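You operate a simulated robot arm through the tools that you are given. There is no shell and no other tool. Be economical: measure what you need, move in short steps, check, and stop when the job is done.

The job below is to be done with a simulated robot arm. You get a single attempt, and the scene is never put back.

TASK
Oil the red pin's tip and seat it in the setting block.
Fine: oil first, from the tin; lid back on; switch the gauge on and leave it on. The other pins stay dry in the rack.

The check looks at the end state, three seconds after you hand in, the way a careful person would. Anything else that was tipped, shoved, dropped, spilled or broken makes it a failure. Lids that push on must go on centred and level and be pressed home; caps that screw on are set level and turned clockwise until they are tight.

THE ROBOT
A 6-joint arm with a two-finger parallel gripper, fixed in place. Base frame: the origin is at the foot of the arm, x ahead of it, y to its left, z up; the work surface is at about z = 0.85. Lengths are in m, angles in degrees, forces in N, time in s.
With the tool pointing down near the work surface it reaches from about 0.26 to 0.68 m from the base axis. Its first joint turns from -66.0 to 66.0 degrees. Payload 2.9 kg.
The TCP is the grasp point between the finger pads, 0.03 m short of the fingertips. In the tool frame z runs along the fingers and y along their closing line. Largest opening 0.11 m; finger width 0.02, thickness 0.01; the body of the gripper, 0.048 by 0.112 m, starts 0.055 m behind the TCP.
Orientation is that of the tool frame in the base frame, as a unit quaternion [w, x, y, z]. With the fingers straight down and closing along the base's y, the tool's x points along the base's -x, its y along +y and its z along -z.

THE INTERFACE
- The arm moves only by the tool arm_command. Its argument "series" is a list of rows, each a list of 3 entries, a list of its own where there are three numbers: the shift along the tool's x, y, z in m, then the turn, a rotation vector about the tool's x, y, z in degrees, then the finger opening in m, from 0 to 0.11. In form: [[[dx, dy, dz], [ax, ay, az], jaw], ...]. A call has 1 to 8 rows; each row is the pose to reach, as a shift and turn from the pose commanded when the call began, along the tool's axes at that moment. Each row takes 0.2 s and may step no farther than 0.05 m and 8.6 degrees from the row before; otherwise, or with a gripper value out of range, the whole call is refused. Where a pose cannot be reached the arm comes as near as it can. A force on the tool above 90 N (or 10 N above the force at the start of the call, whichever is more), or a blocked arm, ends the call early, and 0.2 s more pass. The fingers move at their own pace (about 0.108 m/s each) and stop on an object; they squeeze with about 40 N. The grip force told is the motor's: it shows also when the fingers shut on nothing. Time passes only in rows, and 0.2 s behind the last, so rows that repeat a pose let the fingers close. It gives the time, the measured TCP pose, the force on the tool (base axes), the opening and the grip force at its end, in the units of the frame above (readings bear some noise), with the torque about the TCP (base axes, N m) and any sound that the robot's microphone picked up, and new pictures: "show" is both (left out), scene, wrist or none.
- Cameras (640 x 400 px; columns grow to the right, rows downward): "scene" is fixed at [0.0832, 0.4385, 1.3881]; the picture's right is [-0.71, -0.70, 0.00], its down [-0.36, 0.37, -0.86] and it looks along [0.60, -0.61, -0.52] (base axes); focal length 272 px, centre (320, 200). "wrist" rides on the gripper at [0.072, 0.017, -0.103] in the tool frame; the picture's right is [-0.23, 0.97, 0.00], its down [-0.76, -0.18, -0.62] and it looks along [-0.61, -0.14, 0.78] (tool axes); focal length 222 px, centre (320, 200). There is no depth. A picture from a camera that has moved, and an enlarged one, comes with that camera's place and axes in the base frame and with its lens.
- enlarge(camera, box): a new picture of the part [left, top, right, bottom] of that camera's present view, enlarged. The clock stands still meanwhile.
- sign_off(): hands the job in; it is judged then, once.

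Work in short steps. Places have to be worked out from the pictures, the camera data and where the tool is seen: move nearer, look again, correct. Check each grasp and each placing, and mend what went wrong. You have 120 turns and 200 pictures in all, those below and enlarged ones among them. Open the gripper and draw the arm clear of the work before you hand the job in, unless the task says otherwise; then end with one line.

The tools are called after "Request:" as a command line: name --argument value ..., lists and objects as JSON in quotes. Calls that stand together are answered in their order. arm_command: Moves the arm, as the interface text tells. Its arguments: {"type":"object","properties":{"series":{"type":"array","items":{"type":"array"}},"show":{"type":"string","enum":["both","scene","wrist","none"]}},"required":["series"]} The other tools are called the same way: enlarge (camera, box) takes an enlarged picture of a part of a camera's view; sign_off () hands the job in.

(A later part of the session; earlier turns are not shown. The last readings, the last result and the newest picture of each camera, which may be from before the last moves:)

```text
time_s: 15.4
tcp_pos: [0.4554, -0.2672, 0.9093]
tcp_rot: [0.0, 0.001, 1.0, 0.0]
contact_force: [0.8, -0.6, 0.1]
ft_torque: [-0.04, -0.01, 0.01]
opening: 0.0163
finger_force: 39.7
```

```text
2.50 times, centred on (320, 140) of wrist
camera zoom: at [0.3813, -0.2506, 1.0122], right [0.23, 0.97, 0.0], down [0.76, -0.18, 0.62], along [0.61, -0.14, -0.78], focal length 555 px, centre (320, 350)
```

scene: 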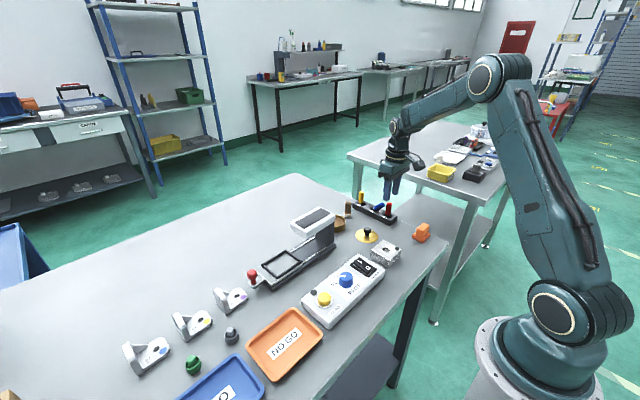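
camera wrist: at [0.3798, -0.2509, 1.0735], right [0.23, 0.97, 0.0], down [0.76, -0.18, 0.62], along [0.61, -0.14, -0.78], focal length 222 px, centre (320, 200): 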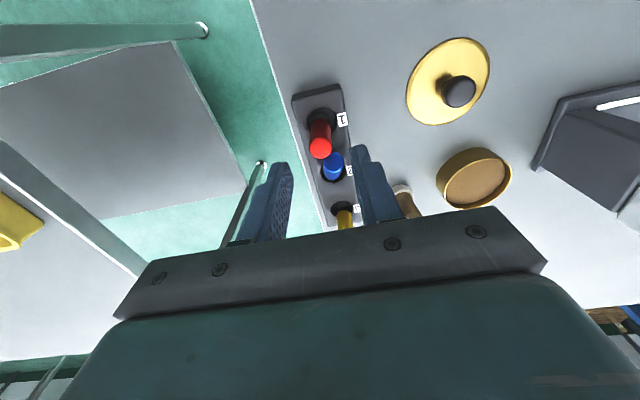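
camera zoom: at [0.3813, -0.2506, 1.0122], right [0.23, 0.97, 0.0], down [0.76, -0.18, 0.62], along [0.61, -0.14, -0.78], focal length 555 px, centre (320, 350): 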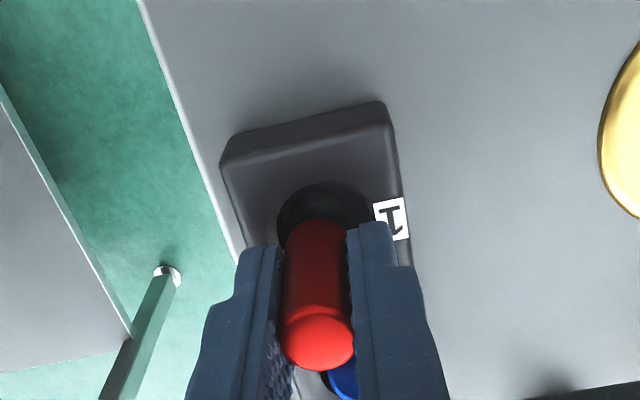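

Gripped at 16 mm. Lift straight up slowly, watching that blue is not disturbed.

Request:
arm_command --series '[[[0, 0, -0.02], [0, 0, 0], 0.005], [[0, 0, -0.045], [0, 0, 0], 0.005], [[0, 0, -0.08], [0, 0, 0], 0.005]]' --show "both"

Request:
enlarge --camera "scene" --box '[350, 160, 420, 230]'

Request:
enlarge --camera "wrist" --box '[240, 60, 400, 220]'

```text
time_s: 16.2
tcp_pos: [0.4569, -0.2665, 0.9874]
tcp_rot: [0.0, 0.0, 1.0, 0.0]
contact_force: [-0.8, -0.3, -0.5]
ft_torque: [0.01, -0.03, 0.02]
opening: 0.0166
finger_force: 39.8
camera wrist: at [0.3829, -0.2499, 1.0917], right [0.23, 0.97, 0.0], down [0.76, -0.18, 0.62], along [0.61, -0.14, -0.78], focal length 222 px, centre (320, 200)
```

scene: 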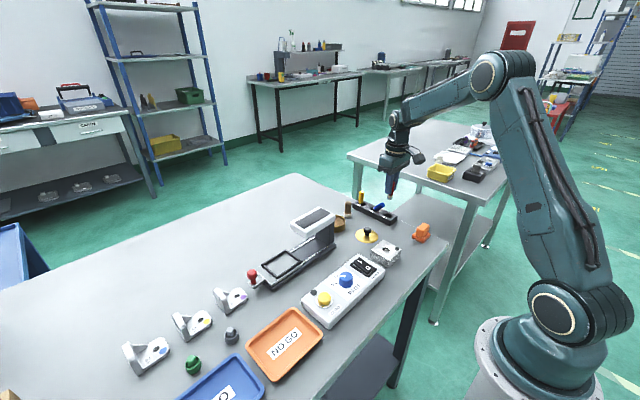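
wrist: 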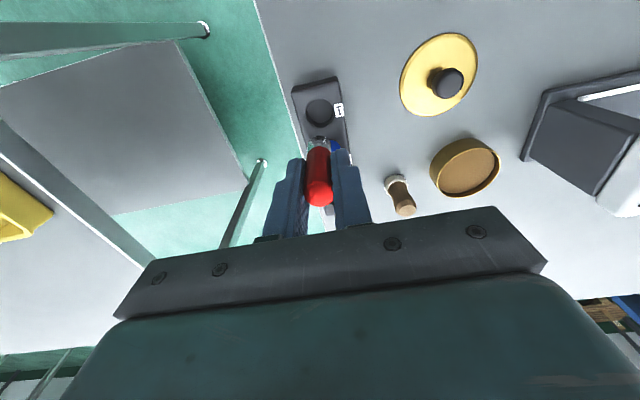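

```text
5.71 times, centred on (385, 195) of scene
camera zoom: at [0.0832, 0.4385, 1.3881], right [-0.71, -0.7, 0.0], down [-0.36, 0.37, -0.86], along [0.6, -0.61, -0.52], focal length 1553 px, centre (-51, 229)
```

zoom: 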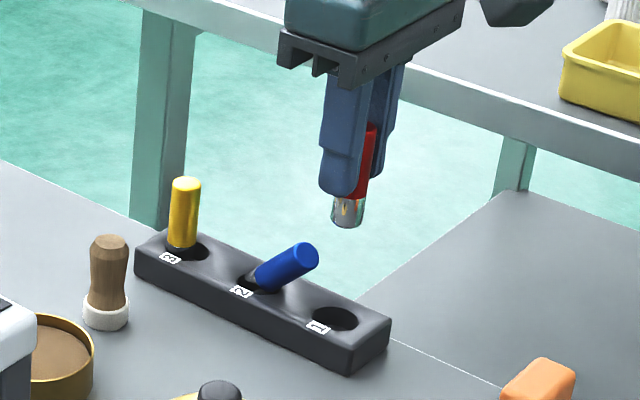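

```text
2.50 times, centred on (320, 140) of wrist
camera zoom: at [0.3829, -0.2499, 1.0917], right [0.23, 0.97, 0.0], down [0.76, -0.18, 0.62], along [0.61, -0.14, -0.78], focal length 555 px, centre (320, 350)
```

zoom: 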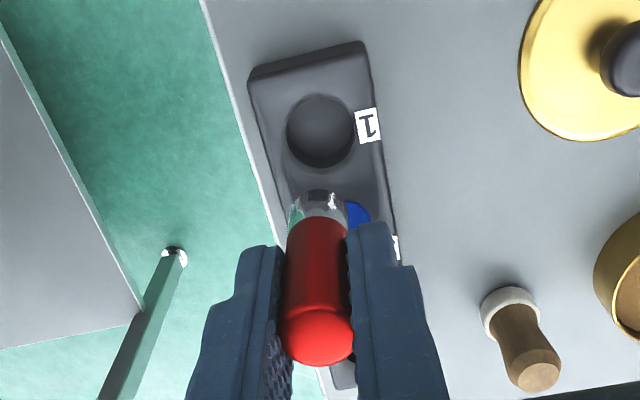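

Pin held with its steel tip about 61 mm below TCP; blue and yellow undisturbed. Carry over the tin centre near (0.558,-0.115), staying high.

Request:
arm_command --series '[[[0, 0, -0.02], [0, 0, 0], 0.005], [[-0.02, 0.03, -0.02], [0, 0, 0], 0.005], [[-0.04, 0.065, -0.02], [0, 0, 0], 0.005], [[-0.065, 0.1, -0.02], [0, 0, 0], 0.005], [[-0.09, 0.135, -0.02], [0, 0, 0], 0.005], [[-0.102, 0.152, -0.02], [0, 0, 0], 0.005], [[-0.102, 0.152, 0.0], [0, 0, 0], 0.005]]' --show "both"

Request:
enlarge --camera "scene" --box '[310, 170, 390, 240]'

Request:
enlarge --camera "wrist" --box '[240, 60, 400, 220]'

```text
time_s: 17.8
tcp_pos: [0.5557, -0.115, 0.9874]
tcp_rot: [-0.001, 0.0, 1.0, 0.0]
contact_force: [-0.5, -1.2, 0.0]
ft_torque: [-0.05, 0.0, -0.02]
opening: 0.0168
finger_force: 40.1
camera wrist: at [0.4832, -0.0989, 1.091], right [0.23, 0.97, 0.0], down [0.76, -0.18, 0.62], along [0.61, -0.14, -0.78], focal length 222 px, centre (320, 200)
```

scene: 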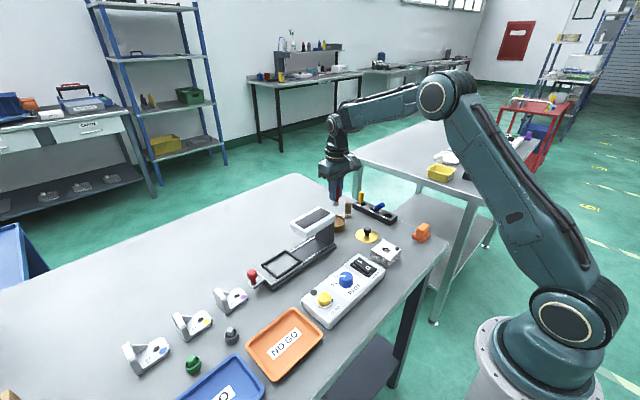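
wrist: 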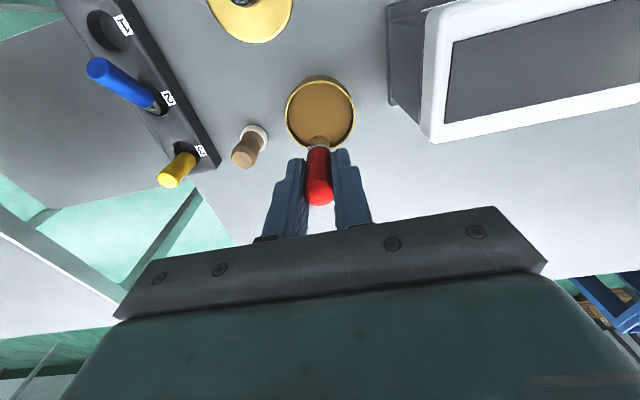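

```text
5.71 times, centred on (350, 205) of scene
camera zoom: at [0.0832, 0.4385, 1.3881], right [-0.71, -0.7, 0.0], down [-0.36, 0.37, -0.86], along [0.6, -0.61, -0.52], focal length 1553 px, centre (149, 171)
```

zoom: 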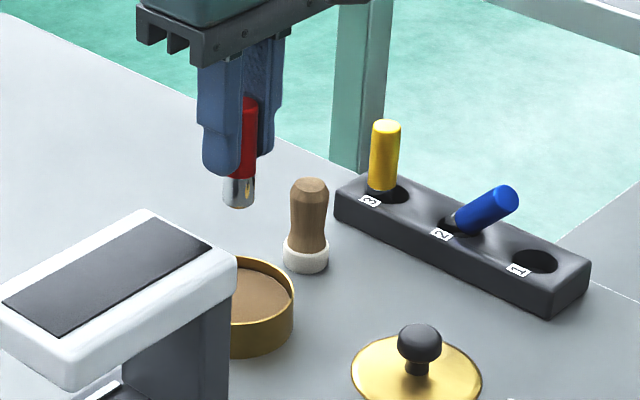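

```text
2.50 times, centred on (320, 140) of wrist
camera zoom: at [0.4832, -0.0989, 1.091], right [0.23, 0.97, 0.0], down [0.76, -0.18, 0.62], along [0.61, -0.14, -0.78], focal length 555 px, centre (320, 350)
```

zoom: 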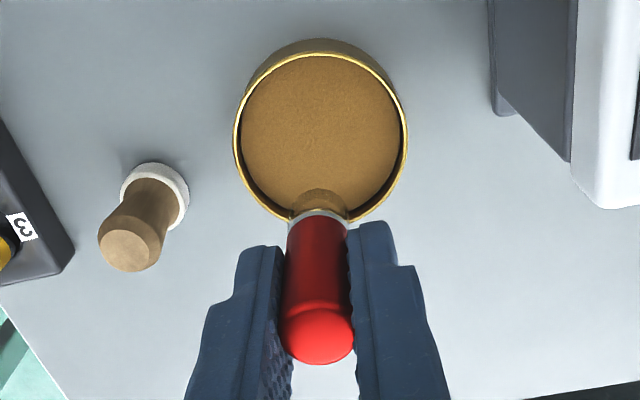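

Tip is over the pad (tin centre ≈(0.551,-0.113)). Shift 4 mm and lower most of the way.

Request:
arm_command --series '[[[0.004, 0.001, 0.02], [0, 0, 0], 0.005], [[0.004, 0.001, 0.045], [0, 0, 0], 0.005]]' --show "none"

Request:
enlarge --camera "scene" --box '[310, 180, 370, 240]'

Request:
enlarge --camera "wrist" --box '[240, 60, 400, 220]'

```text
time_s: 18.4
tcp_pos: [0.553, -0.1136, 0.9412]
tcp_rot: [0.0, 0.0, 1.0, -0.001]
contact_force: [0.3, 0.3, -0.2]
ft_torque: [0.03, 0.01, -0.02]
opening: 0.0167
finger_force: 39.7
```

```text
6.67 times, centred on (340, 210) of scene
camera zoom: at [0.0832, 0.4385, 1.3881], right [-0.71, -0.7, 0.0], down [-0.36, 0.37, -0.86], along [0.6, -0.61, -0.52], focal length 1812 px, centre (187, 133)
```

zoom: 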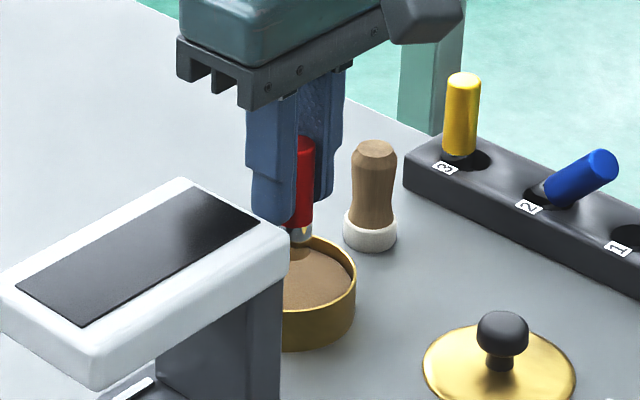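

```text
2.50 times, centred on (320, 140) of wrist
camera zoom: at [0.4794, -0.0975, 1.0458], right [0.23, 0.97, 0.0], down [0.76, -0.18, 0.62], along [0.61, -0.14, -0.78], focal length 555 px, centre (320, 350)
```

zoom: 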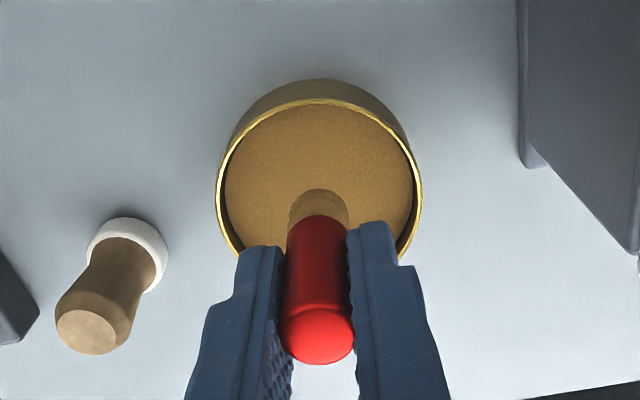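

Tip is inside the rim area, just above the pad. Lower in 3 mm steps until contact.

Request:
arm_command --series '[[[0, 0, 0.004], [0, 0, 0], 0.005], [[0, 0, 0.007], [0, 0, 0], 0.005]]' --show "none"

Request:
enlarge --camera "wrist" --box '[240, 60, 400, 220]'

```text
time_s: 19.0
tcp_pos: [0.5528, -0.1144, 0.9347]
tcp_rot: [0.0, 0.0, 1.0, 0.0]
contact_force: [0.8, -0.7, -0.5]
ft_torque: [-0.01, 0.01, -0.02]
opening: 0.0166
finger_force: 40.0
```

```text
2.50 times, centred on (320, 140) of wrist
camera zoom: at [0.4793, -0.098, 1.0386], right [0.23, 0.97, 0.0], down [0.76, -0.18, 0.62], along [0.61, -0.14, -0.78], focal length 555 px, centre (320, 350)
```

zoom: 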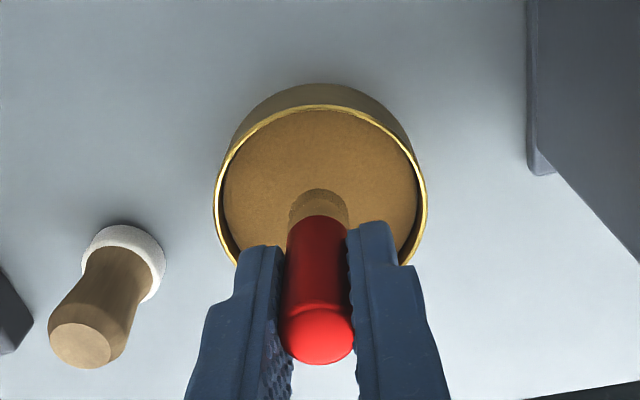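

Request:
arm_command --series '[[[0, 0, 0.003], [0, 0, 0], 0.005], [[0, 0, 0.006], [0, 0, 0], 0.005]]' --show "none"

Request:
enlarge --camera "scene" --box '[325, 195, 365, 235]'

```text
time_s: 19.6
tcp_pos: [0.5534, -0.1135, 0.9295]
tcp_rot: [0.0, 0.0, 1.0, 0.0]
contact_force: [0.1, -0.5, -1.6]
ft_torque: [0.01, 0.04, -0.01]
opening: 0.0167
finger_force: 40.0
```

```text
10.00 times, centred on (345, 215) of scene
camera zoom: at [0.0832, 0.4385, 1.3881], right [-0.71, -0.7, 0.0], down [-0.36, 0.37, -0.86], along [0.6, -0.61, -0.52], focal length 2718 px, centre (70, 50)
```

zoom: 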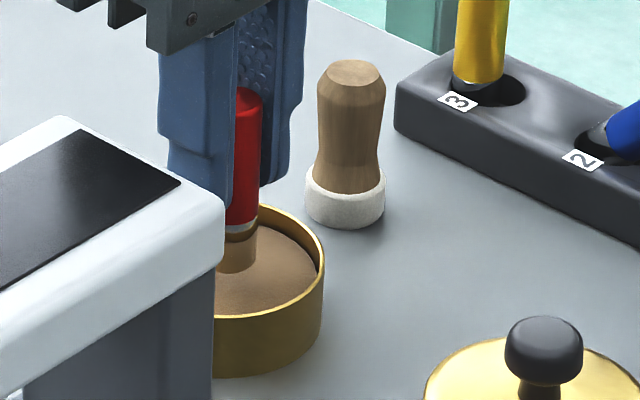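

Tip shows pad-coloured reflection but no force yet; continue gently.

Request:
arm_command --series '[[[0, 0, 0.003], [0, 0, 0], 0.005], [[0, 0, 0.005], [0, 0, 0], 0.005]]' --show "none"

Request:
enlarge --camera "scene" --box '[325, 195, 365, 235]'

```text
time_s: 20.2
tcp_pos: [0.5527, -0.1141, 0.9244]
tcp_rot: [-0.001, 0.001, 1.0, 0.0]
contact_force: [-0.6, 0.0, -1.6]
ft_torque: [0.02, -0.01, 0.01]
opening: 0.0165
finger_force: 40.7
```

```text
10.00 times, centred on (345, 215) of scene
camera zoom: at [0.0832, 0.4385, 1.3881], right [-0.71, -0.7, 0.0], down [-0.36, 0.37, -0.86], along [0.6, -0.61, -0.52], focal length 2718 px, centre (70, 50)
```

zoom: 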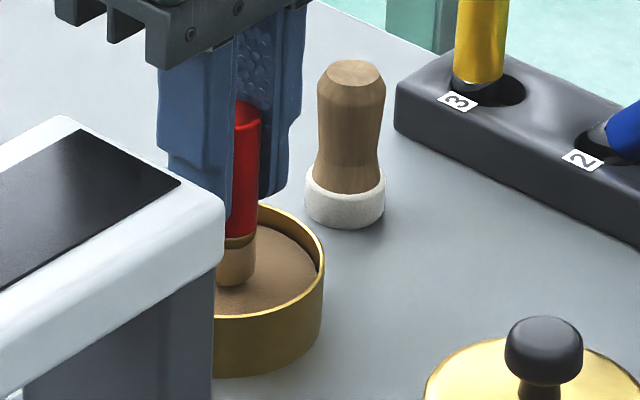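

Request:
arm_command --series '[[[0, 0, 0.002], [0, 0, 0], 0.005], [[0, 0, 0.004], [0, 0, 0], 0.005]]' --show "none"

Request:
enlarge --camera "scene" --box '[325, 195, 365, 235]'

```text
time_s: 20.8
tcp_pos: [0.5532, -0.114, 0.9217]
tcp_rot: [0.001, 0.0, 1.0, 0.001]
contact_force: [-2.0, 1.0, 7.6]
ft_torque: [0.01, 0.12, 0.01]
opening: 0.0163
finger_force: 40.2
```

```text
10.00 times, centred on (345, 215) of scene
camera zoom: at [0.083, 0.4386, 1.3881], right [-0.71, -0.7, 0.0], down [-0.36, 0.37, -0.86], along [0.6, -0.61, -0.52], focal length 2718 px, centre (70, 50)
```

zoom: 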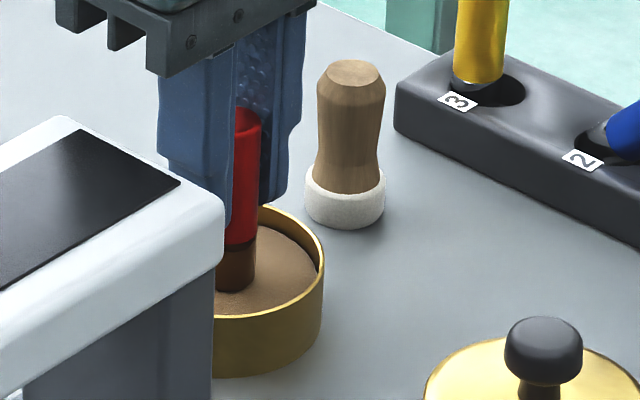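

Contact at 7.6 N and the tip turned dark: it's oiled. Lift out and carry to above the setting block near (0.356,-0.105).

Request:
arm_command --series '[[[0, 0, -0.03], [0, 0, 0], 0.005], [[0, 0, -0.07], [0, 0, 0], 0.005], [[0.04, 0, -0.085], [0, 0, 0], 0.005], [[0.085, 0, -0.085], [0, 0, 0], 0.005], [[0.13, 0, -0.085], [0, 0, 0], 0.005], [[0.165, 0.003, -0.085], [0, 0, 0], 0.005], [[0.197, 0.006, -0.085], [0, 0, 0], 0.005]]' --show "both"

Request:
enlarge --camera "scene" --box '[345, 180, 425, 270]'

Request:
enlarge --camera "wrist" --box '[240, 60, 400, 220]'

```text
time_s: 22.4
tcp_pos: [0.3554, -0.1084, 1.0072]
tcp_rot: [0.0, -0.001, 1.0, 0.0]
contact_force: [-0.8, 0.3, -0.8]
ft_torque: [0.0, 0.01, -0.03]
opening: 0.0167
finger_force: 39.7
camera wrist: at [0.2815, -0.0922, 1.1095], right [0.23, 0.97, 0.0], down [0.76, -0.18, 0.62], along [0.61, -0.14, -0.78], focal length 222 px, centre (320, 200)
```

scene: 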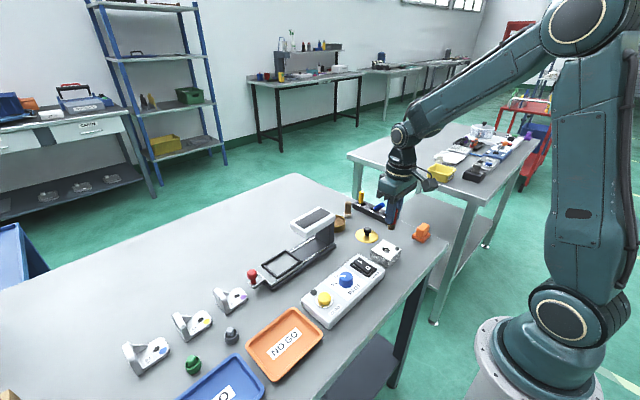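
wrist: 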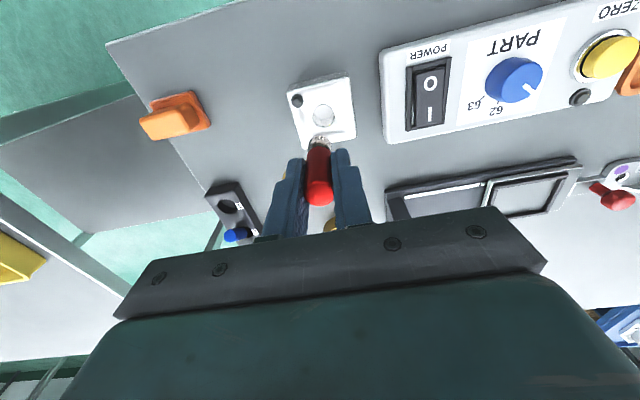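

```text
4.44 times, centred on (385, 225) of scene
camera zoom: at [0.0832, 0.4385, 1.3881], right [-0.71, -0.7, 0.0], down [-0.36, 0.37, -0.86], along [0.6, -0.61, -0.52], focal length 1208 px, centre (31, 89)
```

zoom: 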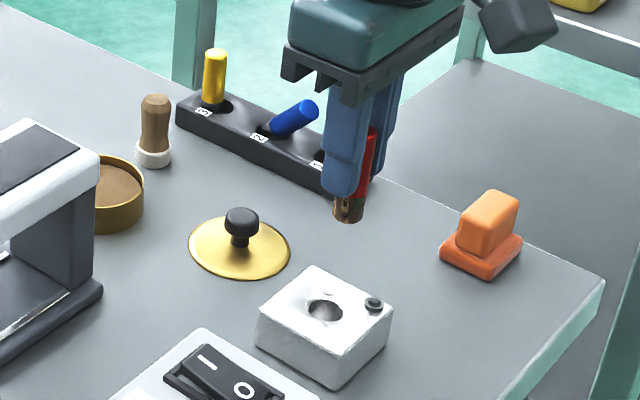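

```text
2.50 times, centred on (320, 140) of wrist
camera zoom: at [0.2815, -0.0922, 1.1095], right [0.23, 0.97, 0.0], down [0.76, -0.18, 0.62], along [0.61, -0.14, -0.78], focal length 555 px, centre (320, 350)
```

zoom: 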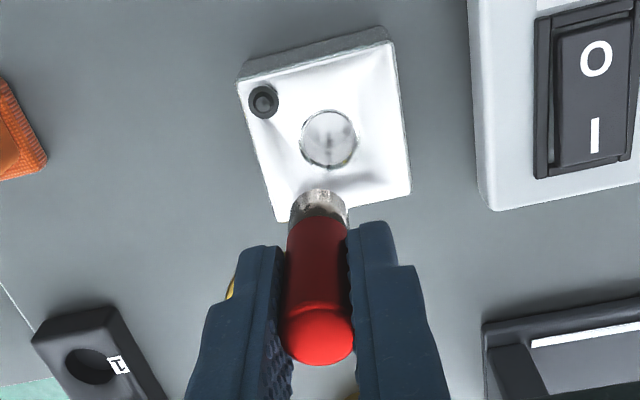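

Request:
enlarge --camera "scene" --box '[365, 230, 410, 270]'

Request:
enlarge --camera "wrist" --box '[290, 60, 350, 150]'

```text
10.00 times, centred on (388, 250) of scene
camera zoom: at [0.0832, 0.4385, 1.3881], right [-0.71, -0.7, 0.0], down [-0.36, 0.37, -0.86], along [0.6, -0.61, -0.52], focal length 2718 px, centre (-355, -300)
```

zoom: 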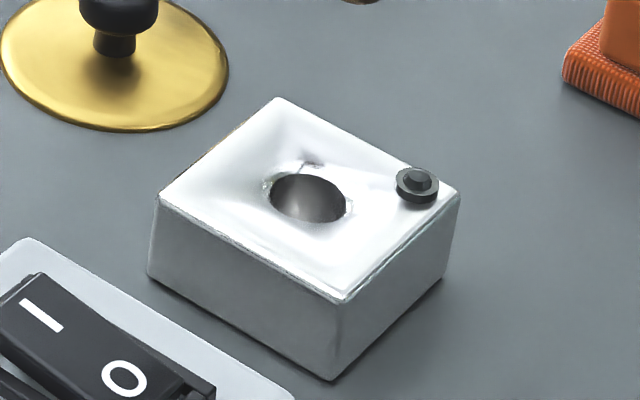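

```text
4.44 times, centred on (320, 105) of wrist
camera zoom: at [0.2815, -0.0922, 1.1095], right [0.23, 0.97, 0.0], down [0.76, -0.18, 0.62], along [0.61, -0.14, -0.78], focal length 987 px, centre (320, 622)
```

zoom: 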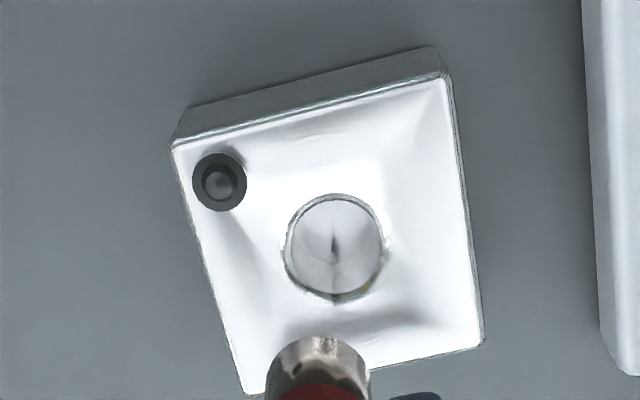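

Hole ≈(0.3586,-0.1055), block top ≈0.870; tip presently at (0.355,-0.109). The pin leans ~3° (top toward +x), so I tilt the tool -3° about y, align and lower to just above the block.

Request:
arm_command --series '[[[0, 0.003, 0], [0, -3, 0], 0.005], [[0, 0.003, 0.025], [0, -3, 0], 0.005], [[0, 0.003, 0.055], [0, -3, 0], 0.005]]' --show "wrist"

Request:
enlarge --camera "scene" --box '[360, 210, 410, 270]'

Request:
enlarge --camera "wrist" --box '[270, 60, 370, 180]'

```text
time_s: 23.2
tcp_pos: [0.355, -0.1061, 0.9513]
tcp_rot: [0.027, 0.0, 1.0, 0.0]
contact_force: [0.3, -0.6, -0.4]
ft_torque: [-0.01, -0.02, 0.03]
opening: 0.0168
finger_force: 40.2
camera wrist: at [0.2766, -0.0893, 1.0509], right [0.23, 0.97, 0.01], down [0.73, -0.18, 0.66], along [0.65, -0.14, -0.75], focal length 222 px, centre (320, 200)
```

wrist: 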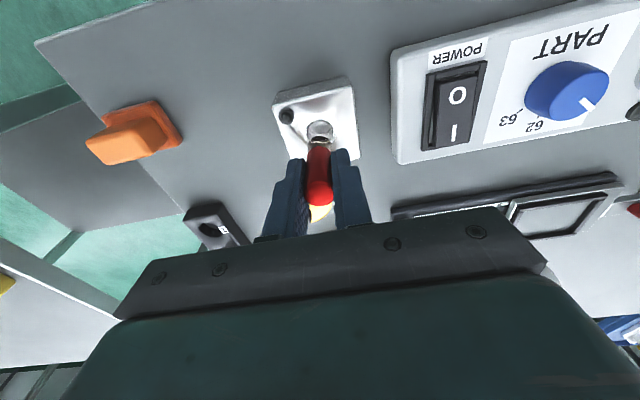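

```text
6.67 times, centred on (385, 240) of scene
camera zoom: at [0.0832, 0.4385, 1.3881], right [-0.71, -0.7, 0.0], down [-0.36, 0.37, -0.86], along [0.6, -0.61, -0.52], focal length 1812 px, centre (-113, -67)
```

zoom: 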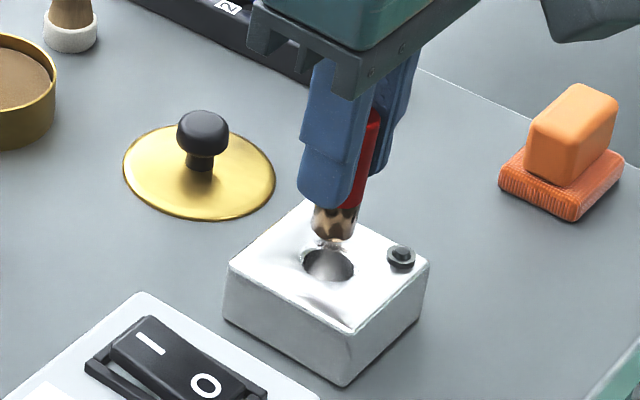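

```text
3.33 times, centred on (320, 120) of wrist
camera zoom: at [0.2766, -0.0893, 1.0509], right [0.23, 0.97, 0.01], down [0.73, -0.18, 0.66], along [0.65, -0.14, -0.75], focal length 740 px, centre (320, 467)
```

zoom: 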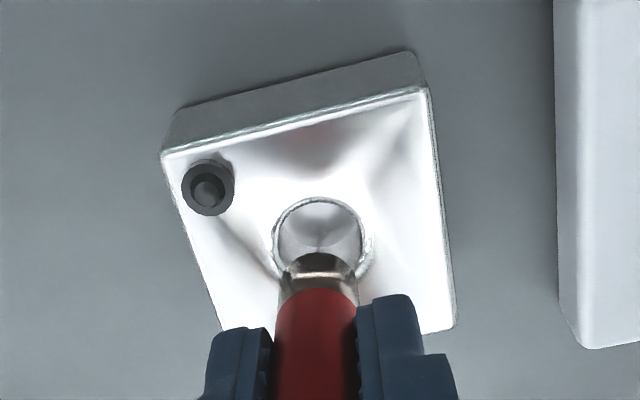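

Tip is within ~1.5 mm of the hole centre. Lower vertically into the hole in steps.

Request:
arm_command --series '[[[0.0005, 0, 0.01], [0, 0, 0], 0.005], [[0.001, 0, 0.018], [0, 0, 0], 0.005], [[0.0013, 0, 0.024], [0, 0, 0], 0.005]]' --show "none"

Request:
enlarge --camera "scene" --box '[360, 210, 410, 270]'

Request:
enlarge --camera "wrist" --box '[270, 60, 370, 180]'

```text
time_s: 24.0
tcp_pos: [0.3555, -0.1053, 0.9257]
tcp_rot: [0.025, -0.001, 1.0, 0.0]
contact_force: [-1.8, 0.5, 0.1]
ft_torque: [0.0, 0.12, 0.01]
opening: 0.0166
finger_force: 40.0
```

```text
6.67 times, centred on (385, 240) of scene
camera zoom: at [0.0832, 0.4385, 1.3881], right [-0.71, -0.7, 0.0], down [-0.36, 0.37, -0.86], along [0.6, -0.61, -0.52], focal length 1812 px, centre (-113, -67)
```

zoom: 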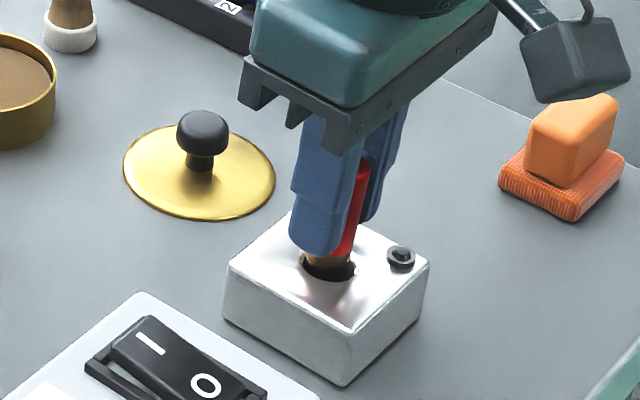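

```text
3.33 times, centred on (320, 120) of wrist
camera zoom: at [0.2771, -0.0886, 1.0263], right [0.23, 0.97, 0.01], down [0.73, -0.18, 0.66], along [0.65, -0.14, -0.75], focal length 740 px, centre (320, 467)
```

zoom: 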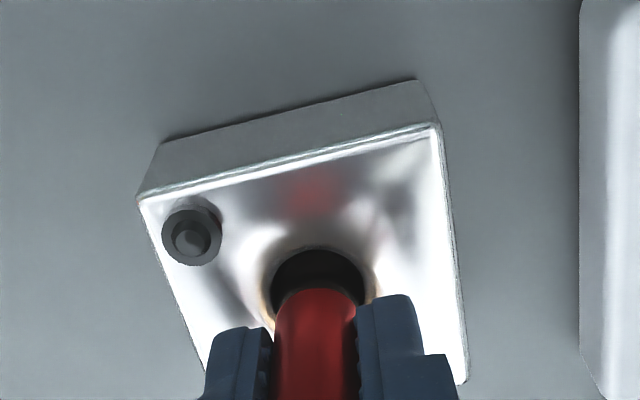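

The tip is in, touching the +x wall slightly. Shift 2 mm toward base and continue down in small steps.

Request:
arm_command --series '[[[0.002, 0, 0.0], [0, 0, 0], 0.005], [[0.002, 0, 0.004], [0, 0, 0], 0.005], [[0.0022, 0, 0.007], [0, 0, 0], 0.005]]' --show "none"

Request:
enlarge --camera "scene" --box '[360, 210, 410, 270]'

```text
time_s: 24.8
tcp_pos: [0.3541, -0.1059, 0.9181]
tcp_rot: [0.026, 0.001, 1.0, 0.0]
contact_force: [-0.6, 0.5, -1.0]
ft_torque: [-0.04, -0.03, 0.0]
opening: 0.0166
finger_force: 40.4
```

```text
6.67 times, centred on (385, 240) of scene
camera zoom: at [0.0832, 0.4385, 1.3881], right [-0.71, -0.7, 0.0], down [-0.36, 0.37, -0.86], along [0.6, -0.61, -0.52], focal length 1812 px, centre (-113, -67)
```

zoom: 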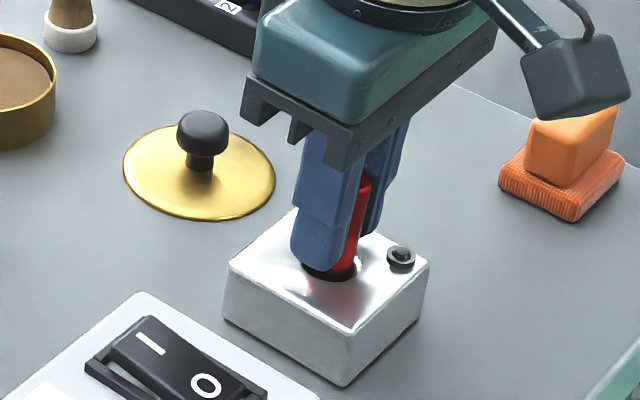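

Free again. Continue down with small steps until the pin bottoms.

Request:
arm_command --series '[[[0.0001, 0, 0.002], [0, 0, 0], 0.005], [[0.0002, 0, 0.004], [0, 0, 0], 0.005]]' --show "none"

```text
time_s: 25.4
tcp_pos: [0.3541, -0.1052, 0.9158]
tcp_rot: [0.026, 0.001, 1.0, 0.0]
contact_force: [-0.4, -0.1, -1.0]
ft_torque: [-0.03, -0.02, 0.0]
opening: 0.0167
finger_force: 40.2
```

Request:
arm_command --series '[[[0.0001, 0, 0.002], [0, 0, 0], 0.005], [[0.0002, 0, 0.004], [0, 0, 0], 0.005]]' --show "none"

Request:
enlarge --camera "wrist" --box '[270, 60, 370, 180]'

```text
time_s: 26.0
tcp_pos: [0.3537, -0.1051, 0.9133]
tcp_rot: [0.027, 0.001, 1.0, -0.001]
contact_force: [-2.7, -1.3, 11.8]
ft_torque: [-0.03, 0.16, 0.02]
opening: 0.0166
finger_force: 40.6
```

```text
3.33 times, centred on (320, 120) of wrist
camera zoom: at [0.2762, -0.0887, 1.0125], right [0.23, 0.97, 0.01], down [0.73, -0.18, 0.66], along [0.65, -0.14, -0.75], focal length 740 px, centre (320, 467)
```

zoom: 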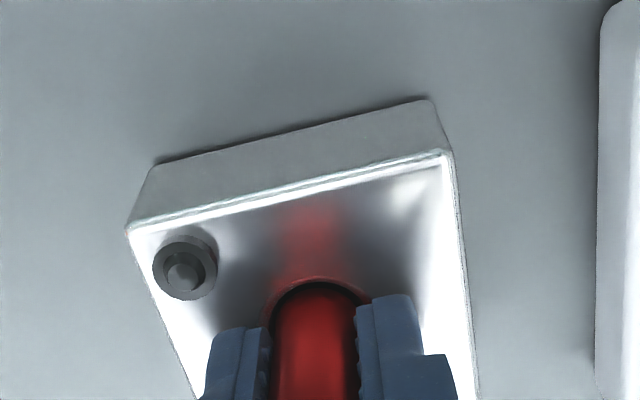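

Bottomed at 11.8 N. Release and rise straight up.

Request:
arm_command --series '[[[0, 0, -0.001], [0, 0, 0], 0.025], [[0, 0, -0.001], [0, 0, 0], 0.036], [[-0.0013, 0, -0.025], [0, 0, 0], 0.036], [[-0.003, 0, -0.06], [0, 0, 0], 0.036], [[-0.005, 0, -0.1], [0, 3, 0], 0.036]]' --show "both"

Request:
enlarge --camera "scene" --box '[330, 220, 410, 270]'

Request:
enlarge --camera "wrist" --box '[270, 60, 370, 180]'

```text
time_s: 27.2
tcp_pos: [0.3546, -0.1058, 1.0132]
tcp_rot: [-0.001, 0.0, 1.0, 0.0]
contact_force: [-0.5, -0.2, 0.7]
ft_torque: [0.01, 0.0, 0.01]
opening: 0.0359
finger_force: 0.0
camera wrist: at [0.2829, -0.0894, 1.1178], right [0.23, 0.97, 0.0], down [0.76, -0.18, 0.62], along [0.61, -0.14, -0.78], focal length 222 px, centre (320, 200)
```

scene: 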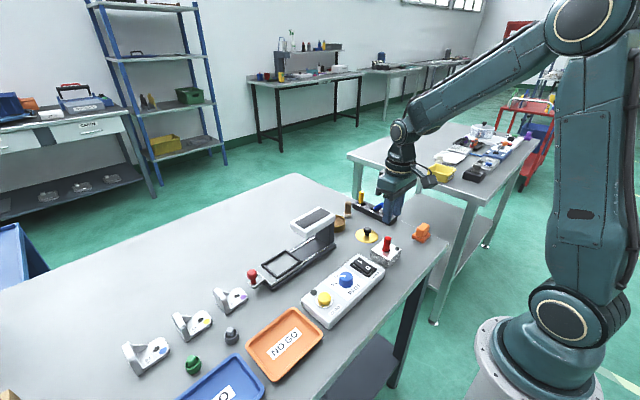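
wrist: 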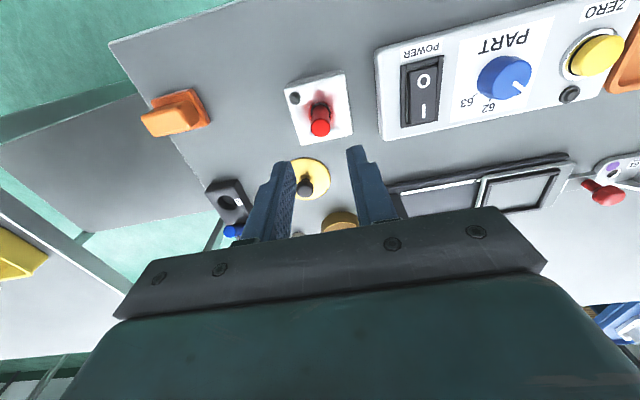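

```text
8.00 times, centred on (370, 245) of scene
camera zoom: at [0.0832, 0.4385, 1.3881], right [-0.71, -0.7, 0.0], down [-0.36, 0.37, -0.86], along [0.6, -0.61, -0.52], focal length 2174 px, centre (-80, -160)
```

zoom: 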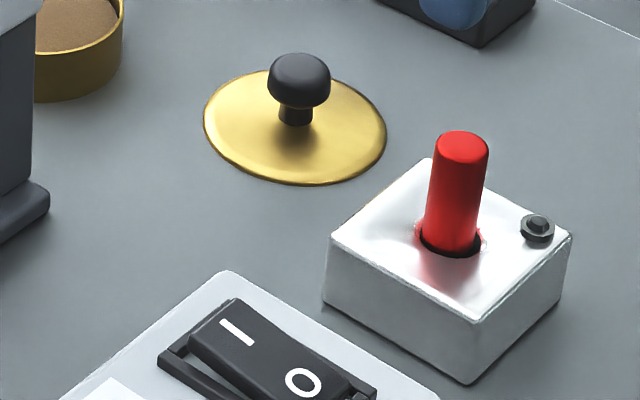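

```text
3.33 times, centred on (320, 120) of wrist
camera zoom: at [0.2829, -0.0894, 1.1178], right [0.23, 0.97, 0.0], down [0.76, -0.18, 0.62], along [0.61, -0.14, -0.78], focal length 740 px, centre (320, 467)
```

zoom: 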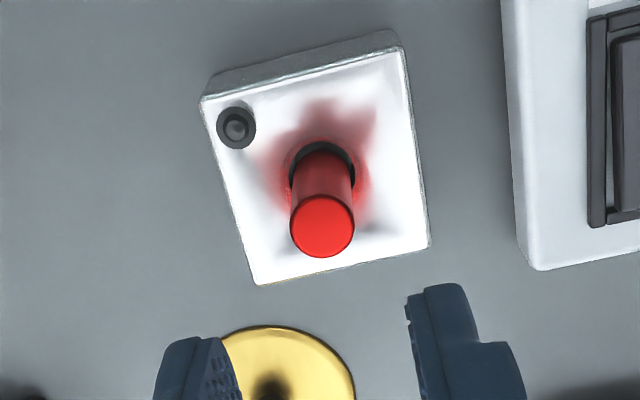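

Pin stands seated in the block. Now return to the lid: knob at (0.455,-0.1555).

Request:
arm_command --series '[[[-0.035, -0.017, 0], [0, 0, 0], 0.045], [[-0.07, -0.034, 0], [0, 0, 0], 0.045], [[-0.1, -0.05, 0], [0, 0, 0], 0.045], [[-0.1, -0.05, 0.04], [0, 0, 0], 0.045], [[-0.1, -0.05, 0.08], [0, 0, 0], 0.045]]' --show "wrist"

Request:
enlarge --camera "wrist" --box '[240, 60, 400, 220]'

```text
time_s: 28.4
tcp_pos: [0.4554, -0.1596, 0.9311]
tcp_rot: [0.0, 0.0, 1.0, 0.0]
contact_force: [0.2, -0.1, 0.0]
ft_torque: [0.02, -0.03, 0.0]
opening: 0.0452
finger_force: 0.1
camera wrist: at [0.3821, -0.1417, 1.0342], right [0.23, 0.97, 0.0], down [0.76, -0.18, 0.62], along [0.61, -0.14, -0.78], focal length 222 px, centre (320, 200)
```

wrist: 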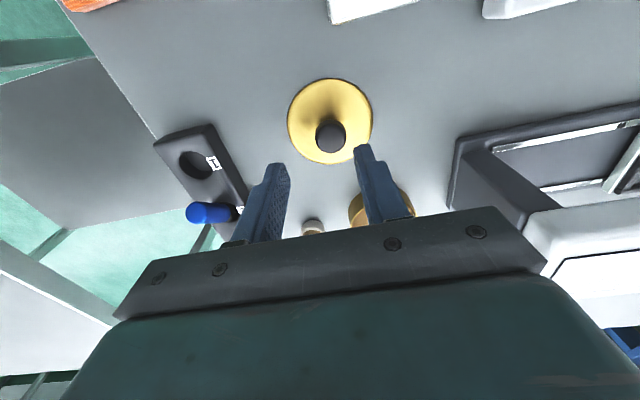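

```text
2.50 times, centred on (320, 140) of wrist
camera zoom: at [0.3821, -0.1417, 1.0342], right [0.23, 0.97, 0.0], down [0.76, -0.18, 0.62], along [0.61, -0.14, -0.78], focal length 555 px, centre (320, 350)
```

zoom: 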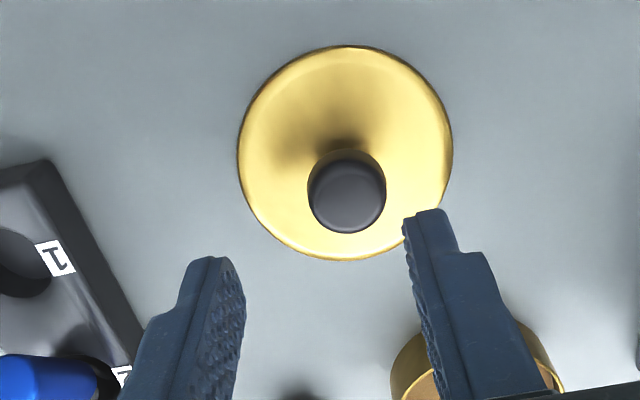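

The knob is actually ~8 mm to +y and ~3 mm toward base of my position. Correct and descend partway, then recheck.

Request:
arm_command --series '[[[0.002, 0.008, 0.0], [0, 0, 0], 0.045], [[0.002, 0.008, 0.025], [0, 0, 0], 0.045]]' --show "none"

Request:
enlarge --camera "wrist" --box '[240, 60, 400, 220]'

Request:
enlarge --camera "scene" --box '[340, 210, 400, 260]'

```text
time_s: 29.0
tcp_pos: [0.4513, -0.1484, 0.906]
tcp_rot: [0.0, 0.0, 1.0, 0.0]
contact_force: [0.6, 0.4, -0.8]
ft_torque: [-0.02, -0.01, -0.03]
opening: 0.0449
finger_force: 0.0
```

```text
2.50 times, centred on (320, 140) of wrist
camera zoom: at [0.379, -0.1322, 1.01], right [0.23, 0.97, 0.0], down [0.76, -0.18, 0.62], along [0.61, -0.14, -0.78], focal length 555 px, centre (320, 350)
```

zoom: 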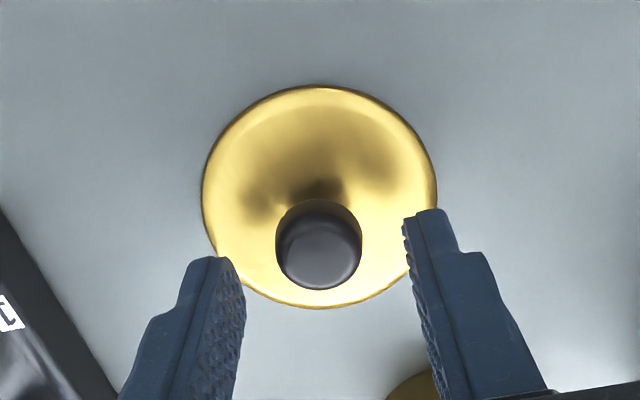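

```text
8.00 times, centred on (370, 235) of scene
camera zoom: at [0.0832, 0.4385, 1.3881], right [-0.71, -0.7, 0.0], down [-0.36, 0.37, -0.86], along [0.6, -0.61, -0.52], focal length 2174 px, centre (-80, -80)
```

zoom: 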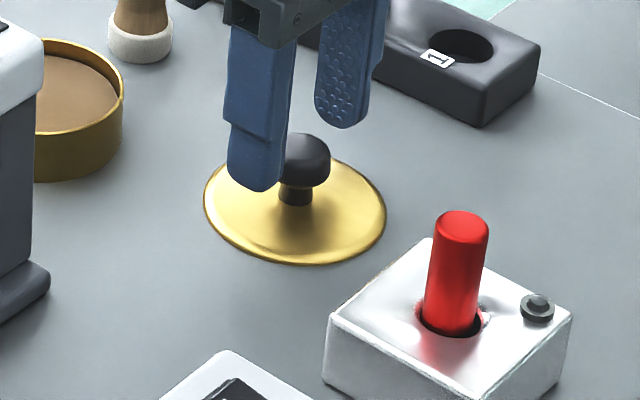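

Centred now. Lower to the same grip height (TCP ≈0.887) and close.

Request:
arm_command --series '[[[0.0005, 0, 0.012], [0, 0, 0], 0.045], [[0.0005, 0, 0.018], [0, 0, 0], 0.045], [[0.0005, 0, 0.018], [0, 0, 0], 0.005], [[0.0005, 0, 0.018], [0, 0, 0], 0.005], [[0.0005, 0, 0.018], [0, 0, 0], 0.005]]' --show "none"

Request:
enlarge --camera "wrist" --box '[240, 60, 400, 220]'

```text
time_s: 30.2
tcp_pos: [0.4512, -0.1488, 0.8888]
tcp_rot: [-0.001, 0.0, 1.0, 0.0]
contact_force: [-1.1, 0.2, 0.7]
ft_torque: [0.0, 0.02, 0.0]
opening: 0.0233
finger_force: 40.1
```

```text
2.50 times, centred on (320, 140) of wrist
camera zoom: at [0.3785, -0.1318, 0.9926], right [0.23, 0.97, 0.0], down [0.76, -0.18, 0.62], along [0.61, -0.14, -0.78], focal length 555 px, centre (320, 350)
```

zoom: 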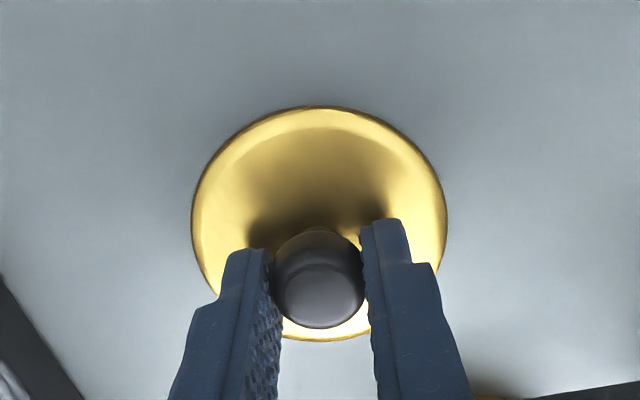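

Gripped. Lift and carry to just short of the tin so I can measure the rim centre.

Request:
arm_command --series '[[[0, 0, -0.03], [0, 0, 0], 0.005], [[0, 0, -0.07], [0, 0, 0], 0.005], [[-0.03, 0.017, -0.085], [0, 0, 0], 0.005], [[-0.06, 0.034, -0.085], [0, 0, 0], 0.005], [[-0.09, 0.034, -0.085], [0, 0, 0], 0.005]]' --show "both"

Request:
enlarge --camera "wrist" --box '[240, 60, 400, 220]'

Request:
enlarge --camera "scene" --box '[310, 170, 390, 240]'

```text
time_s: 31.4
tcp_pos: [0.541, -0.1125, 0.974]
tcp_rot: [0.0, 0.0, 1.0, 0.001]
contact_force: [-0.5, -0.1, -1.0]
ft_torque: [-0.03, 0.01, 0.01]
opening: 0.0233
finger_force: 39.9
camera wrist: at [0.4685, -0.0955, 1.078], right [0.23, 0.97, 0.0], down [0.76, -0.18, 0.62], along [0.61, -0.14, -0.78], focal length 222 px, centre (320, 200)
```

scene: 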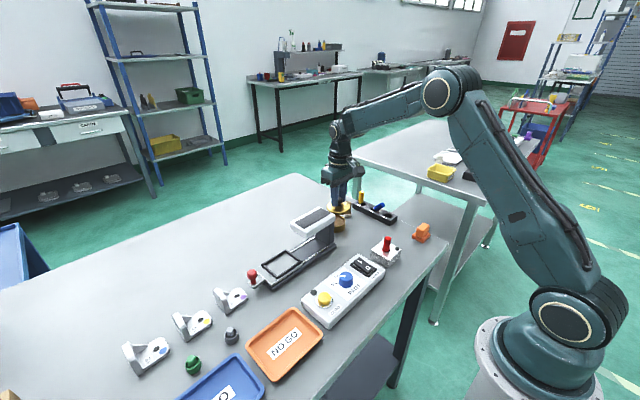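
wrist: 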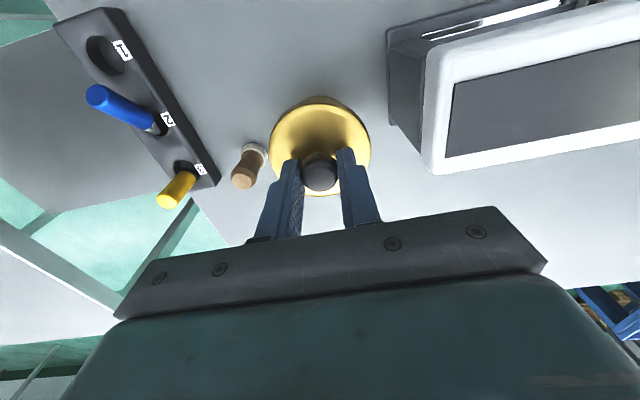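

```text
2.50 times, centred on (320, 140) of wrist
camera zoom: at [0.4685, -0.0955, 1.078], right [0.23, 0.97, 0.0], down [0.76, -0.18, 0.62], along [0.61, -0.14, -0.78], focal length 555 px, centre (320, 350)
```

zoom: 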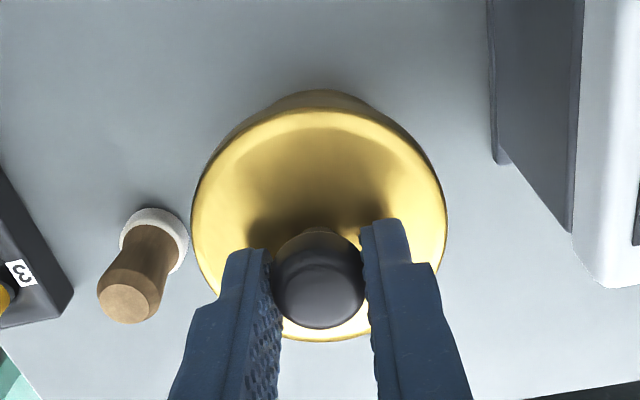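

```text
5.71 times, centred on (350, 205) of scene
camera zoom: at [0.0832, 0.4385, 1.3881], right [-0.71, -0.7, 0.0], down [-0.36, 0.37, -0.86], along [0.6, -0.61, -0.52], focal length 1553 px, centre (149, 171)
```

zoom: 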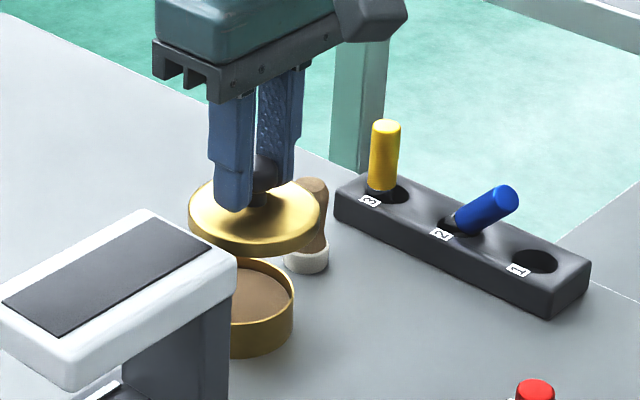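

Comparing with the aligned lift pose, the lid must go to TCP ≈(0.558,-0.116). Shift there and lower to just above the tin.

Request:
arm_command --series '[[[-0.0165, -0.002, 0], [0, 0, 0], 0.005], [[-0.0165, -0.002, 0.025], [0, 0, 0], 0.005], [[-0.0165, -0.002, 0.042], [0, 0, 0], 0.005], [[-0.0165, -0.002, 0.042], [0, 0, 0], 0.005]]' --show "none"

Request:
enlarge --camera "wrist" --box '[240, 60, 400, 220]'

Request:
enlarge --camera "scene" --box '[320, 190, 370, 240]'

```text
time_s: 32.4
tcp_pos: [0.5589, -0.1152, 0.9312]
tcp_rot: [0.0, -0.001, 1.0, -0.001]
contact_force: [-0.6, 0.1, -0.7]
ft_torque: [0.02, -0.01, 0.0]
opening: 0.0231
finger_force: 39.9
```

```text
2.50 times, centred on (320, 140) of wrist
camera zoom: at [0.4865, -0.0985, 1.0347], right [0.23, 0.97, 0.0], down [0.76, -0.18, 0.62], along [0.61, -0.14, -0.78], focal length 555 px, centre (320, 350)
```

zoom: 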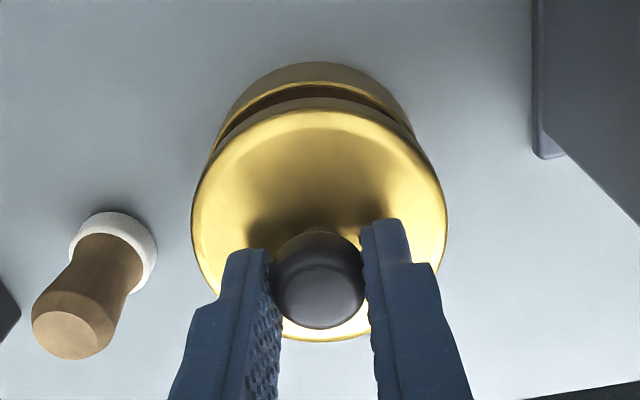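

```text
8.00 times, centred on (345, 215) of scene
camera zoom: at [0.0832, 0.4385, 1.3881], right [-0.71, -0.7, 0.0], down [-0.36, 0.37, -0.86], along [0.6, -0.61, -0.52], focal length 2174 px, centre (120, 80)
```

zoom: 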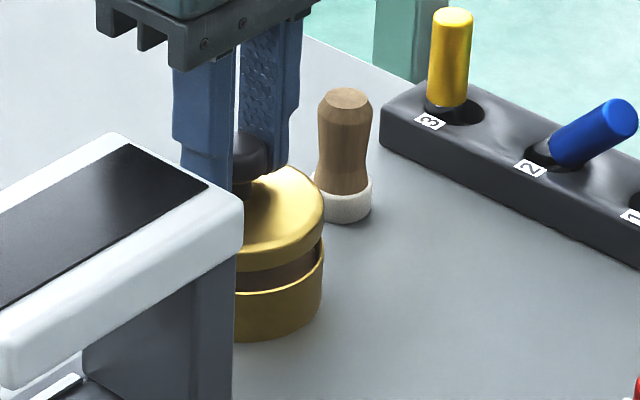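

Request:
enlarge --camera "wrist" --box '[280, 70, 360, 150]'

Request:
enlarge --camera "scene" --box '[340, 205, 370, 235]'

```text
5.00 times, centred on (320, 110) of wrist
camera zoom: at [0.4865, -0.0985, 1.0347], right [0.23, 0.97, 0.0], down [0.76, -0.18, 0.62], along [0.61, -0.14, -0.78], focal length 1111 px, centre (320, 650)
```

zoom: 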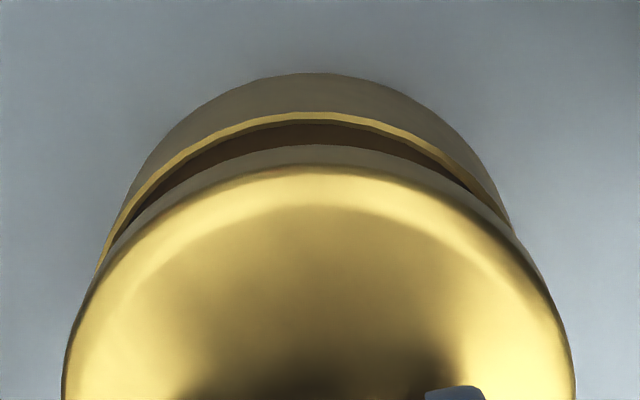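

```text
13.33 times, centred on (355, 220) of scene
camera zoom: at [0.0832, 0.4385, 1.3881], right [-0.71, -0.7, 0.0], down [-0.36, 0.37, -0.86], along [0.6, -0.61, -0.52], focal length 3624 px, centre (-147, -67)
```

zoom: 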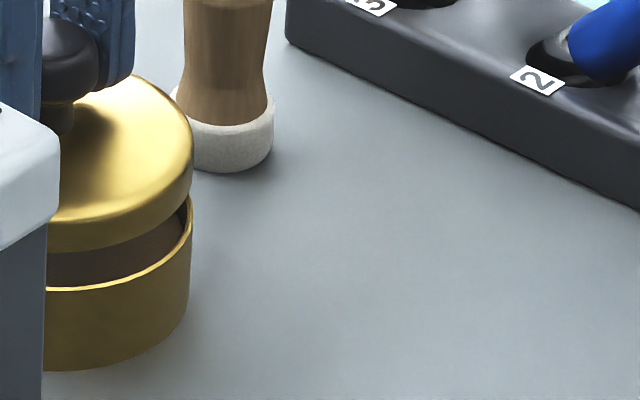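

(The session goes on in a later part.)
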